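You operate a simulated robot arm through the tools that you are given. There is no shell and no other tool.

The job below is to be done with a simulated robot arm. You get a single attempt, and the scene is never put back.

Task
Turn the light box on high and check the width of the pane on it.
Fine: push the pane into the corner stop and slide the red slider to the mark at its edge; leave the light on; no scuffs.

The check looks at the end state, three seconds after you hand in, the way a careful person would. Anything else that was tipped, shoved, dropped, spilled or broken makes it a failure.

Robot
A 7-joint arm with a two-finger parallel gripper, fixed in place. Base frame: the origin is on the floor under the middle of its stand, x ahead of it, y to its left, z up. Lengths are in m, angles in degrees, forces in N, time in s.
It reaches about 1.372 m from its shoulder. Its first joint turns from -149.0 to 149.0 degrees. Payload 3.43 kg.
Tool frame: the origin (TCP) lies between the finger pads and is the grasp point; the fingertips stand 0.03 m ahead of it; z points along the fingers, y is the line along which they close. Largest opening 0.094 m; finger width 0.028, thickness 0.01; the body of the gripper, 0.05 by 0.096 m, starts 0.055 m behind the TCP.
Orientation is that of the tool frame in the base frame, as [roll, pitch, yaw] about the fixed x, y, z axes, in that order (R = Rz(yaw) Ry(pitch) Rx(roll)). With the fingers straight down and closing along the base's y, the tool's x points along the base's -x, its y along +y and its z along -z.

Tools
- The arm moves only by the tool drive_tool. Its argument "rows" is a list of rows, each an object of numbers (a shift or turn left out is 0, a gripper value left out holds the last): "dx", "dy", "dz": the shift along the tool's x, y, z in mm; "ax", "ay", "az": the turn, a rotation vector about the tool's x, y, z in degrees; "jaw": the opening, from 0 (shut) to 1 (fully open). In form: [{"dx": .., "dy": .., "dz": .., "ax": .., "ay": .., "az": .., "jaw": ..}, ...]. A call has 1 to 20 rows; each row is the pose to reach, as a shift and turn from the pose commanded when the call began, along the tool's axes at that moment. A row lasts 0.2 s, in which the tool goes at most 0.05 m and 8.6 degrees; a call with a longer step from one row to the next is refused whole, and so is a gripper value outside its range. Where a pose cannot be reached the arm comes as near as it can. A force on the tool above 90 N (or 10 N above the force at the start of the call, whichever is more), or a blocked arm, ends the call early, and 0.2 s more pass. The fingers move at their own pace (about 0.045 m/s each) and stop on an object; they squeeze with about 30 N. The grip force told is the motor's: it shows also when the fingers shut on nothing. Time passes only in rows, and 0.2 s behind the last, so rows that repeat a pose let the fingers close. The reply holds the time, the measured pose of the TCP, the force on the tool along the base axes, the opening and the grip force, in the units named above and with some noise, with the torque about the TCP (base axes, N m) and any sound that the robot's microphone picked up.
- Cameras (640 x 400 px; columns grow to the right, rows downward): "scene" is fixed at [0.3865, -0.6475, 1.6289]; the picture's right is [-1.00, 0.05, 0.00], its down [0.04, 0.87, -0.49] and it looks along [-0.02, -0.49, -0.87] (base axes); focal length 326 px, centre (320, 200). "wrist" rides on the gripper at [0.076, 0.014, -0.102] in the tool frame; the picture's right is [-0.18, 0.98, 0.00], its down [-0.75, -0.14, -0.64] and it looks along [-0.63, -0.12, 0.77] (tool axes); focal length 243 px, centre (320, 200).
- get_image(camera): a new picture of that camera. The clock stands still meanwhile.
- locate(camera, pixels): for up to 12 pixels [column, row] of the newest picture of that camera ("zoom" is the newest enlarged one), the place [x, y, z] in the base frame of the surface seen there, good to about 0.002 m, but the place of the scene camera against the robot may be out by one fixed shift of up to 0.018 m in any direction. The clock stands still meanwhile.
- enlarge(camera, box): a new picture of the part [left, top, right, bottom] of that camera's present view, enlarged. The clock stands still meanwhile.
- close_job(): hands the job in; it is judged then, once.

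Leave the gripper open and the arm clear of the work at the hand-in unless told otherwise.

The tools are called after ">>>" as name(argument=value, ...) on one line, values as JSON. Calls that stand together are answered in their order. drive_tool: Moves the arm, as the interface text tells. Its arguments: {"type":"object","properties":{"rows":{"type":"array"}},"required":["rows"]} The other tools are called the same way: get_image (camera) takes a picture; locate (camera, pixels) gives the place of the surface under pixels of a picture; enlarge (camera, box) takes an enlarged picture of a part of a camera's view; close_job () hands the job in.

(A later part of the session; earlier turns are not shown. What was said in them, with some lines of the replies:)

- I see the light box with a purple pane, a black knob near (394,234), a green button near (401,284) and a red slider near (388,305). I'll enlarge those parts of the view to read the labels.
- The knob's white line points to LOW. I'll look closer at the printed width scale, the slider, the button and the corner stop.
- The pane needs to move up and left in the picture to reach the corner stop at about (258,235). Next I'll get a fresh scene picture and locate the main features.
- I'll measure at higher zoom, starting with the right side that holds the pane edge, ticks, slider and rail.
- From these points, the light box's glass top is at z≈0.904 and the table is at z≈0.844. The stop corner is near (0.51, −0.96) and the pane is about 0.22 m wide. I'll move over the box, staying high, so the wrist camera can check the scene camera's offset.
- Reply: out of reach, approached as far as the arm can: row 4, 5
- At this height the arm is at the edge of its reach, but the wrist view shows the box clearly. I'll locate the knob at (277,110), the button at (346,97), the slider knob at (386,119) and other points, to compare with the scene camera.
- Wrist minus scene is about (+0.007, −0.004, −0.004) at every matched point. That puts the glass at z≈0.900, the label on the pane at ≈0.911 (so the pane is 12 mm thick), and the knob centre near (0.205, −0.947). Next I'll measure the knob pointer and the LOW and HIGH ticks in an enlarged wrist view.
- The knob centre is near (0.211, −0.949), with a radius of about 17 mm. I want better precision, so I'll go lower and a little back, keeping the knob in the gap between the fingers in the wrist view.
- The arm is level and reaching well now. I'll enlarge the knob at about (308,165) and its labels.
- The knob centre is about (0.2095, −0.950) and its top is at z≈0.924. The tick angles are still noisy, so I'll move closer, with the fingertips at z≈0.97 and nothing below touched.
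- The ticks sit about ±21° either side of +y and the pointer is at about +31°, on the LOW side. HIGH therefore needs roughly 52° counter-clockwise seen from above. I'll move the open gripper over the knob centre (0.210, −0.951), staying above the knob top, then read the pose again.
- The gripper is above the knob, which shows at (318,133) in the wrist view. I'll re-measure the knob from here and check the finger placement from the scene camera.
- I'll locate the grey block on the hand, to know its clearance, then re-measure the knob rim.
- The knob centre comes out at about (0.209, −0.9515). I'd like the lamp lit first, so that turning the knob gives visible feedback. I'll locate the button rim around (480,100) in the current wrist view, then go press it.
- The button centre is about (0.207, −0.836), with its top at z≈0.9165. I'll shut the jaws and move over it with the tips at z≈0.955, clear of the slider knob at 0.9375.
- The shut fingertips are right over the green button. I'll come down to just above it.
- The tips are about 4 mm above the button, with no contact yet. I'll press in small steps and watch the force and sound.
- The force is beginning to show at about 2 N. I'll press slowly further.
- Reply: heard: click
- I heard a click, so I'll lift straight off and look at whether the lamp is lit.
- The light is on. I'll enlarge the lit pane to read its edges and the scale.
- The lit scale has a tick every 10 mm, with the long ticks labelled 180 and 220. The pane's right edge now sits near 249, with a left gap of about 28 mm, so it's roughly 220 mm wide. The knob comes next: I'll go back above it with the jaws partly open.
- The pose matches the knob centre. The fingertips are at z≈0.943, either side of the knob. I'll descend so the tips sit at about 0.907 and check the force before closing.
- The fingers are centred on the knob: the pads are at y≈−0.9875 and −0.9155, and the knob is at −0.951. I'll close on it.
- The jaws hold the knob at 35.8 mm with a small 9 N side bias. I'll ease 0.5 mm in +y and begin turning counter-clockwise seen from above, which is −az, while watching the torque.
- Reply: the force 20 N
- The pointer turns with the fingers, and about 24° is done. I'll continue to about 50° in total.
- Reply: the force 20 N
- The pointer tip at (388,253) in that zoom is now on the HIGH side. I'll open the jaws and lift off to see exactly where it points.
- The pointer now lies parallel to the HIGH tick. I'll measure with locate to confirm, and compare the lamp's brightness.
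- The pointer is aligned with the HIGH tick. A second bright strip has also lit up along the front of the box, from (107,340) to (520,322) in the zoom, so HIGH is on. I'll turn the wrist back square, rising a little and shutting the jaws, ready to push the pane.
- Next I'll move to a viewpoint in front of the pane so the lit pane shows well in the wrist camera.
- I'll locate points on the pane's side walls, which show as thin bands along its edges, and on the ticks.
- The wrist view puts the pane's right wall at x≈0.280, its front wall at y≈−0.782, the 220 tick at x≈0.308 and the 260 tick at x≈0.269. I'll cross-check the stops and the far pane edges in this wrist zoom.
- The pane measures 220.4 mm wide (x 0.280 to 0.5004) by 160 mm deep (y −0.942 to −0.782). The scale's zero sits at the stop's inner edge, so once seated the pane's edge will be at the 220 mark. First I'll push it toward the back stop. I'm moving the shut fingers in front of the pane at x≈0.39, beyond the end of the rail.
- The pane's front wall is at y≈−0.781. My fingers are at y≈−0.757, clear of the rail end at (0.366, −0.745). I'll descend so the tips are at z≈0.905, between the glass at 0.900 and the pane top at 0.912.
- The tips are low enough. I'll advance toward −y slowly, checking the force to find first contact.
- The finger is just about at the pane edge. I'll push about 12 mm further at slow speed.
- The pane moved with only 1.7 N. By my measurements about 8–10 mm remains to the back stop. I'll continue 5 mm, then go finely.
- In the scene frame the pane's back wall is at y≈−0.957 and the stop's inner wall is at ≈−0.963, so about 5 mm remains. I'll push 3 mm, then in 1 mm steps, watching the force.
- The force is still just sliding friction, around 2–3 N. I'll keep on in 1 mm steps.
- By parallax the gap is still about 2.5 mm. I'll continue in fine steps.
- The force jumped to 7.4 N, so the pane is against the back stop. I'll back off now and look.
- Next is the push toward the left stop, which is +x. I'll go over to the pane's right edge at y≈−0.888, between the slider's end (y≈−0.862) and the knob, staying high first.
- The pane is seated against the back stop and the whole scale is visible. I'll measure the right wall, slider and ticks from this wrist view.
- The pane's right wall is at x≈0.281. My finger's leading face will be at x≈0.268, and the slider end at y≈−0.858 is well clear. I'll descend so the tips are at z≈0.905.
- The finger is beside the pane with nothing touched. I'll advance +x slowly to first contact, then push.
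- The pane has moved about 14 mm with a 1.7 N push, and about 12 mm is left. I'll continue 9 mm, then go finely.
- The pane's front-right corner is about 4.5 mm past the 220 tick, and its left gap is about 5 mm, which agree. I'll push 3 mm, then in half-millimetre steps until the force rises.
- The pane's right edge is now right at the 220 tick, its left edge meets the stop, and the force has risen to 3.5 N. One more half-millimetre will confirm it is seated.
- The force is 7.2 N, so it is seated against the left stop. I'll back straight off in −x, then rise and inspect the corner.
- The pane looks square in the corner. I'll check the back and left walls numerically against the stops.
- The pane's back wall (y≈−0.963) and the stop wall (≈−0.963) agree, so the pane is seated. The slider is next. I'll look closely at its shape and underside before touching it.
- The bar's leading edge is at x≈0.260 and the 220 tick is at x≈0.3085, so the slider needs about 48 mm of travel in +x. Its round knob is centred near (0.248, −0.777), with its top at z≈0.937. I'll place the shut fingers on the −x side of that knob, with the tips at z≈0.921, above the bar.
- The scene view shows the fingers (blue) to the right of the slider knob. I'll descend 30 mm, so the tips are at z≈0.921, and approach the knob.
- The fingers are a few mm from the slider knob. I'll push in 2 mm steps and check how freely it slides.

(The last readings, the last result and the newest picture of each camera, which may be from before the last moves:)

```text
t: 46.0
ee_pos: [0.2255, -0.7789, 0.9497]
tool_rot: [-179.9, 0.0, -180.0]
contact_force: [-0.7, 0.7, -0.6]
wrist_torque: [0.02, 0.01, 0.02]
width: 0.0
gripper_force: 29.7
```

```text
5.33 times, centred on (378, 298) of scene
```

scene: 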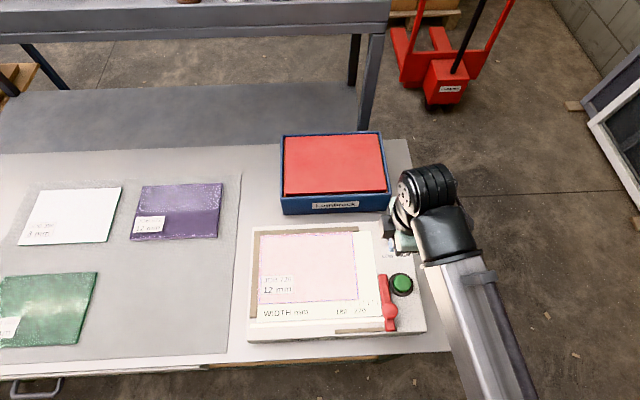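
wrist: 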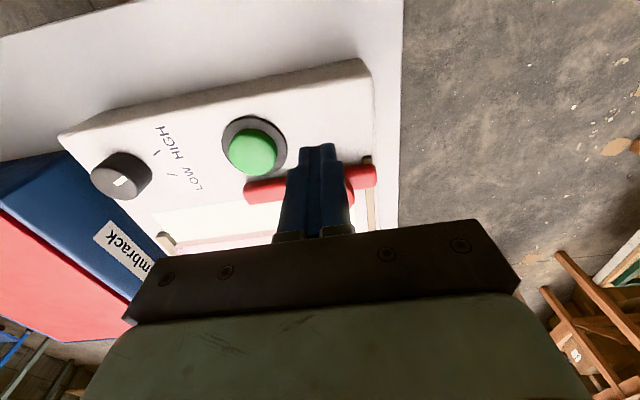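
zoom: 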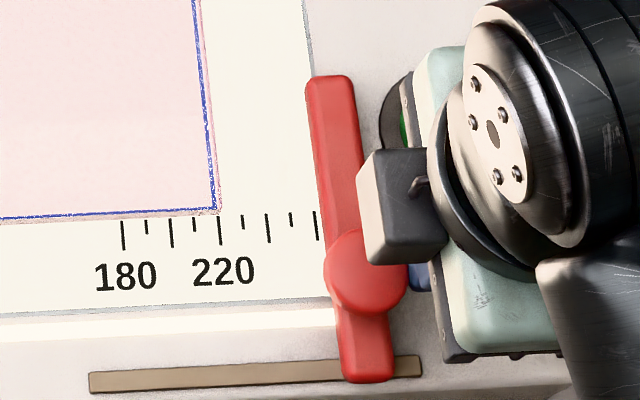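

The slider glides at about 1 N, and its edge is now near the 262 reading. I'll push 30 mm more, slowly.

>>> drive_tool(rows=[{"dx": -2.5}, {"dx": -5}, {"dx": -7.5}, {"dx": -10}, {"dx": -12.5}, {"dx": -15}, {"dx": -17.5}, {"dx": -20}, {"dx": -22.5}, {"dx": -25}, {"dx": -27.5}, {"dx": -30}])

>>> enlarge(camera="scene", box=[330, 265, 410, 315])

```text
t: 48.6
ee_pos: [0.2577, -0.7786, 0.9502]
tool_rot: [-179.9, 0.0, -179.9]
contact_force: [0.3, -0.4, -0.1]
wrist_torque: [0.0, -0.03, 0.01]
width: 0.0
gripper_force: 29.8
```

```text
8.00 times, centred on (370, 290) of scene
```

zoom: 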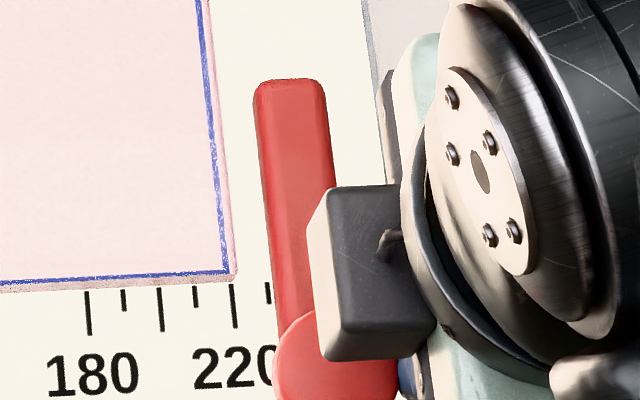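

The bar's left edge is at about the 231 reading, so about 11 mm is left. I'll push 8 mm, then look.

>>> drive_tool(rows=[{"dx": -2}, {"dx": -4}, {"dx": -6}, {"dx": -8}])

>>> enlarge(camera="scene", box=[340, 280, 388, 310])

```text
t: 49.6
ee_pos: [0.2643, -0.7766, 0.9502]
tool_rot: [179.9, -0.1, 180.0]
contact_force: [-0.9, 0.0, 0.3]
wrist_torque: [0.0, 0.0, 0.0]
width: 0.0002
gripper_force: 29.8
```

```text
13.33 times, centred on (364, 295) of scene
```

zoom: 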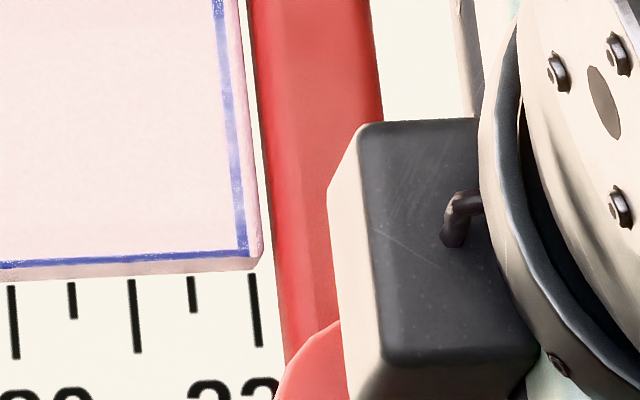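

The bar's edge is now about 3 mm short of the 220 tick and the pane edge. I'll go in half-millimetre steps and watch the force.

>>> drive_tool(rows=[{"dx": -0.5}, {"dx": -1}, {"dx": -1.5}])

>>> enlarge(camera="scene", box=[340, 280, 388, 310])

```text
t: 50.4
ee_pos: [0.2666, -0.7775, 0.9508]
tool_rot: [-180.0, 0.0, -180.0]
contact_force: [-1.1, -0.3, -0.6]
wrist_torque: [-0.02, 0.0, 0.0]
width: 0.0
gripper_force: 30.6
```

```text
13.33 times, centred on (364, 295) of scene
```

zoom: 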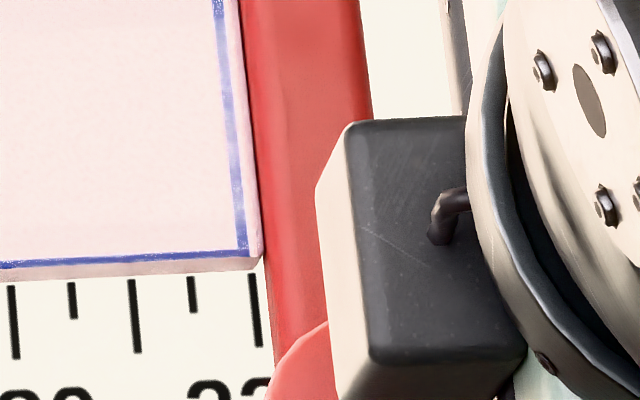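

About 1.5 mm remains. I'll continue in half-millimetre steps.

>>> drive_tool(rows=[{"dx": -0.5}, {"dx": -1}])

>>> enlarge(camera="scene", box=[340, 280, 388, 310])

```text
t: 51.0
ee_pos: [0.267, -0.777, 0.9502]
tool_rot: [180.0, 0.0, 179.9]
contact_force: [-8.6, 2.4, -3.0]
wrist_torque: [0.02, 0.22, 0.04]
width: 0.0
gripper_force: 30.1
```

```text
13.33 times, centred on (364, 295) of scene
```

zoom: 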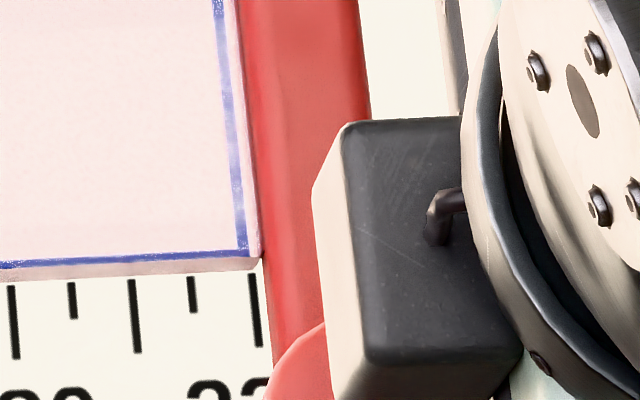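

The force rose to 8.6 N, so the slider now bears on the pane's edge at the 220 mark. I'll back off in −x, rise, and check everything.

>>> drive_tool(rows=[{"dx": 2}, {"dx": 15}, {"dx": 35}, {"dx": 45, "dz": -30}, {"dx": 60, "dz": -70}, {"dx": 80, "dz": -110}, {"dx": 100, "dz": -140}])

>>> get_image(camera="scene")

>>> enlarge(camera="scene", box=[340, 280, 388, 310])

>>> enlarge(camera="scene", box=[240, 215, 432, 345])

```text
t: 52.6
ee_pos: [0.1669, -0.779, 1.0884]
tool_rot: [-180.0, 0.0, -180.0]
contact_force: [0.2, 0.0, 0.4]
wrist_torque: [0.0, -0.01, -0.01]
width: 0.0004
gripper_force: 30.4
```

```text
taken
```

scene: 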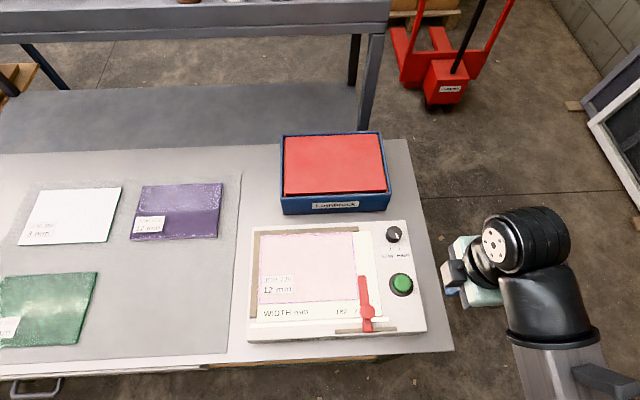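

```text
13.33 times, centred on (364, 295) of scene
```

zoom: 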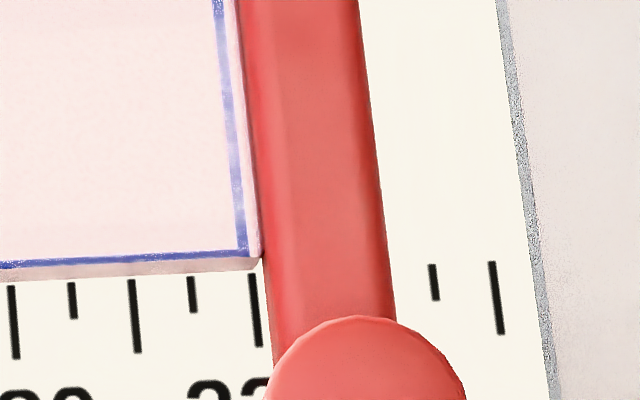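

```text
3.08 times, centred on (336, 280) of scene
```

zoom: 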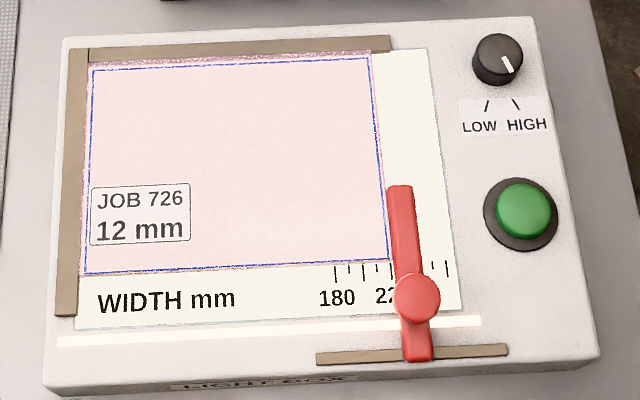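

The slider's edge lies right along the pane's edge at the 220 tick. I'll recheck the corner stop, the knob pointer and the pane surface for any change.

>>> enlarge(camera="scene", box=[254, 224, 286, 244])

>>> enlarge(camera="scene", box=[340, 222, 372, 242])

>>> enlarge(camera="scene", box=[245, 280, 293, 310])

>>> enlarge(camera="scene", box=[370, 220, 418, 250])

>>> get_image(camera="wrist")

```text
16.00 times, centred on (270, 234) of scene
```

zoom: 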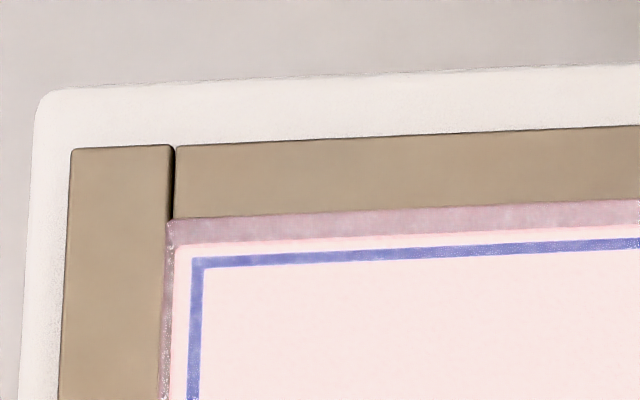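

```text
16.00 times, centred on (356, 232) of scene
```

zoom: 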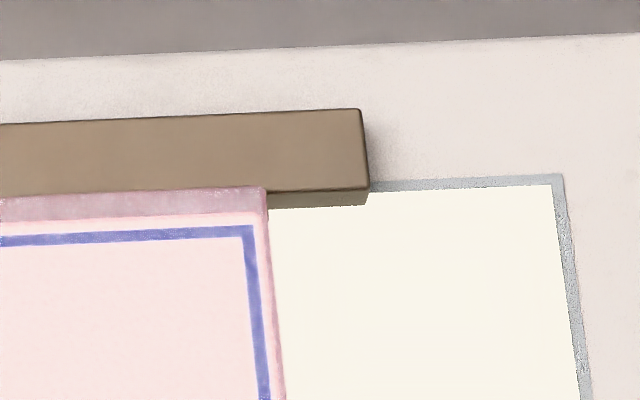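

```text
13.33 times, centred on (269, 295) of scene
```

zoom: 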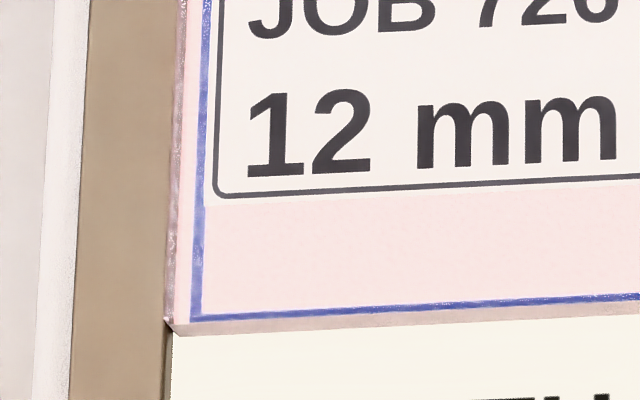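

```text
13.33 times, centred on (394, 235) of scene
```

zoom: 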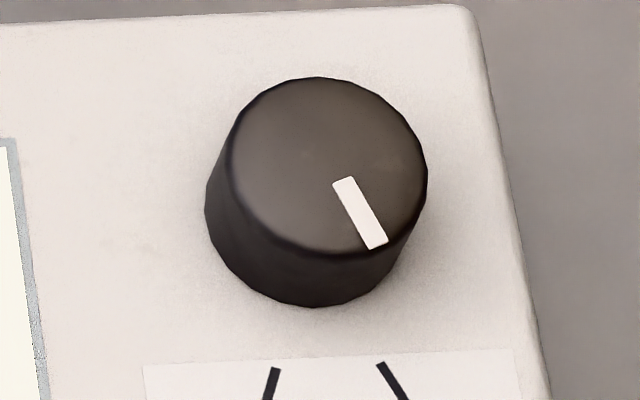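

```text
taken
```

wrist: 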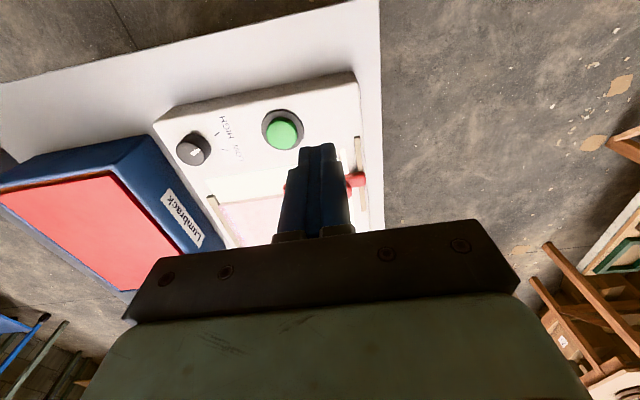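

The corner, pane and slider are good. The knob pointer looks a few degrees short of the HIGH tick, so I'll measure it at a larger zoom.

>>> enlarge(camera="scene", box=[380, 226, 412, 246])

>>> enlarge(camera="scene", box=[380, 240, 412, 260])

>>> enlarge(camera="wrist", box=[170, 105, 250, 165])

```text
16.00 times, centred on (396, 236) of scene
```

zoom: 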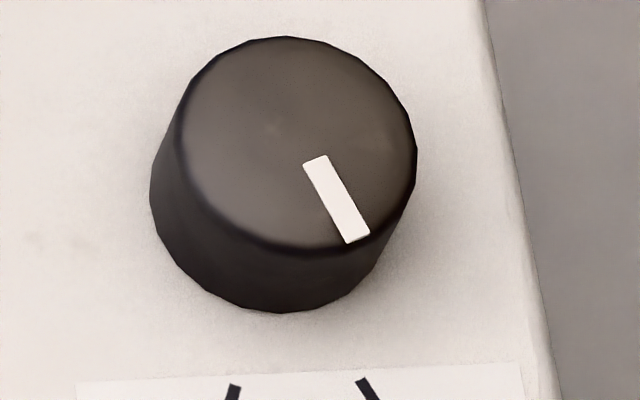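

```text
16.00 times, centred on (396, 250) of scene
```

zoom: 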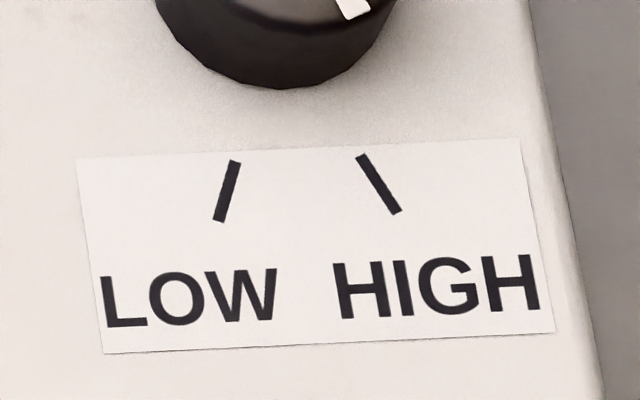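

```text
6.67 times, centred on (210, 135) of wrist
```

zoom: 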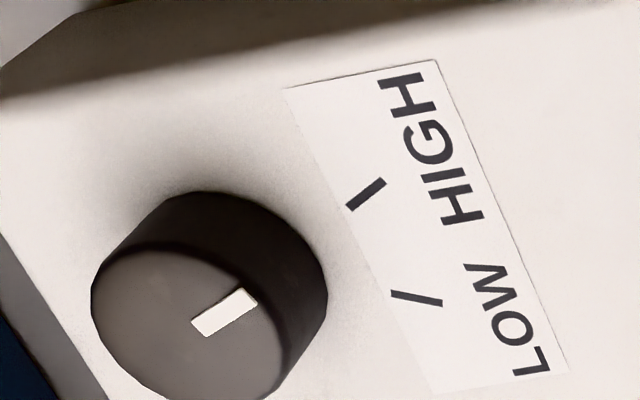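

The pointer is within about 3° of the HIGH tick and the high lamp strip is lit. The slider touches the pane at 220 and the pane is in the corner. I'll open the gripper and retreat clear of the table.

>>> drive_tool(rows=[{"dx": 25, "dy": -10, "dz": -25, "jaw": 1}, {"dx": 50, "dy": -25, "dz": -50}, {"dx": 75, "dy": -45, "dz": -75}, {"dx": 100, "dy": -60, "dz": -95}, {"dx": 117, "dy": -71, "dz": -110}, {"dx": 117, "dy": -71, "dz": -110}, {"dx": 117, "dy": -71, "dz": -110}, {"dx": 117, "dy": -71, "dz": -110}])

>>> get_image(camera="scene")

>>> enlarge(camera="scene", box=[240, 215, 432, 345])

```text
t: 54.4
ee_pos: [0.0501, -0.8508, 1.2014]
tool_rot: [-179.9, 0.0, 180.0]
contact_force: [-0.5, 0.4, 0.3]
wrist_torque: [0.03, -0.02, 0.01]
width: 0.0941
gripper_force: 0.0
```

```text
taken
```

scene: 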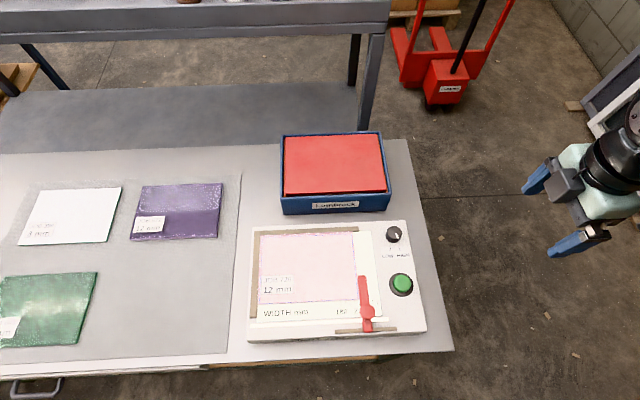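

```text
3.08 times, centred on (336, 280) of scene
```

zoom: 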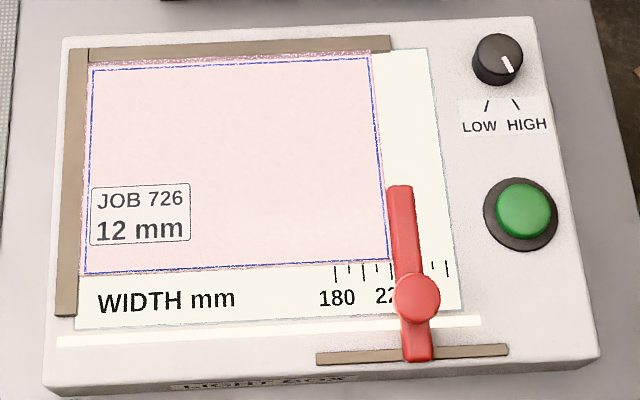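

The lamp is lit with the knob on HIGH, the pane is square in the corner stop, and the slider is at the pane's edge on the 220 mark. Nothing else has moved, and the arm is clear with the gripper open, so I'm handing in.

>>> close_job()

```text
The job is handed in.
```

The light box is on at high, and the pane measures 220 mm wide. I've handed the job in; no verdict has come back yet.

- **Light:** I pressed the green button once and it clicked. I then turned the knob from LOW to HIGH. The pointer sits about 3° short of the HIGH tick, but a second lamp strip lit up when I turned it, so I take high to be on. I left the light on.
- **Pane:** It is against both the back and left stops. I pushed it only on its edges, with about 7 N at most as it reached each stop. I did not touch its top face and saw no marks.
- **Slider:** It rests against the pane's right edge, about 1 mm past the centre of the 220 tick. It met the pane with just under 9 N.

In the last picture nothing else had moved. The gripper is open and the arm is clear of the table.
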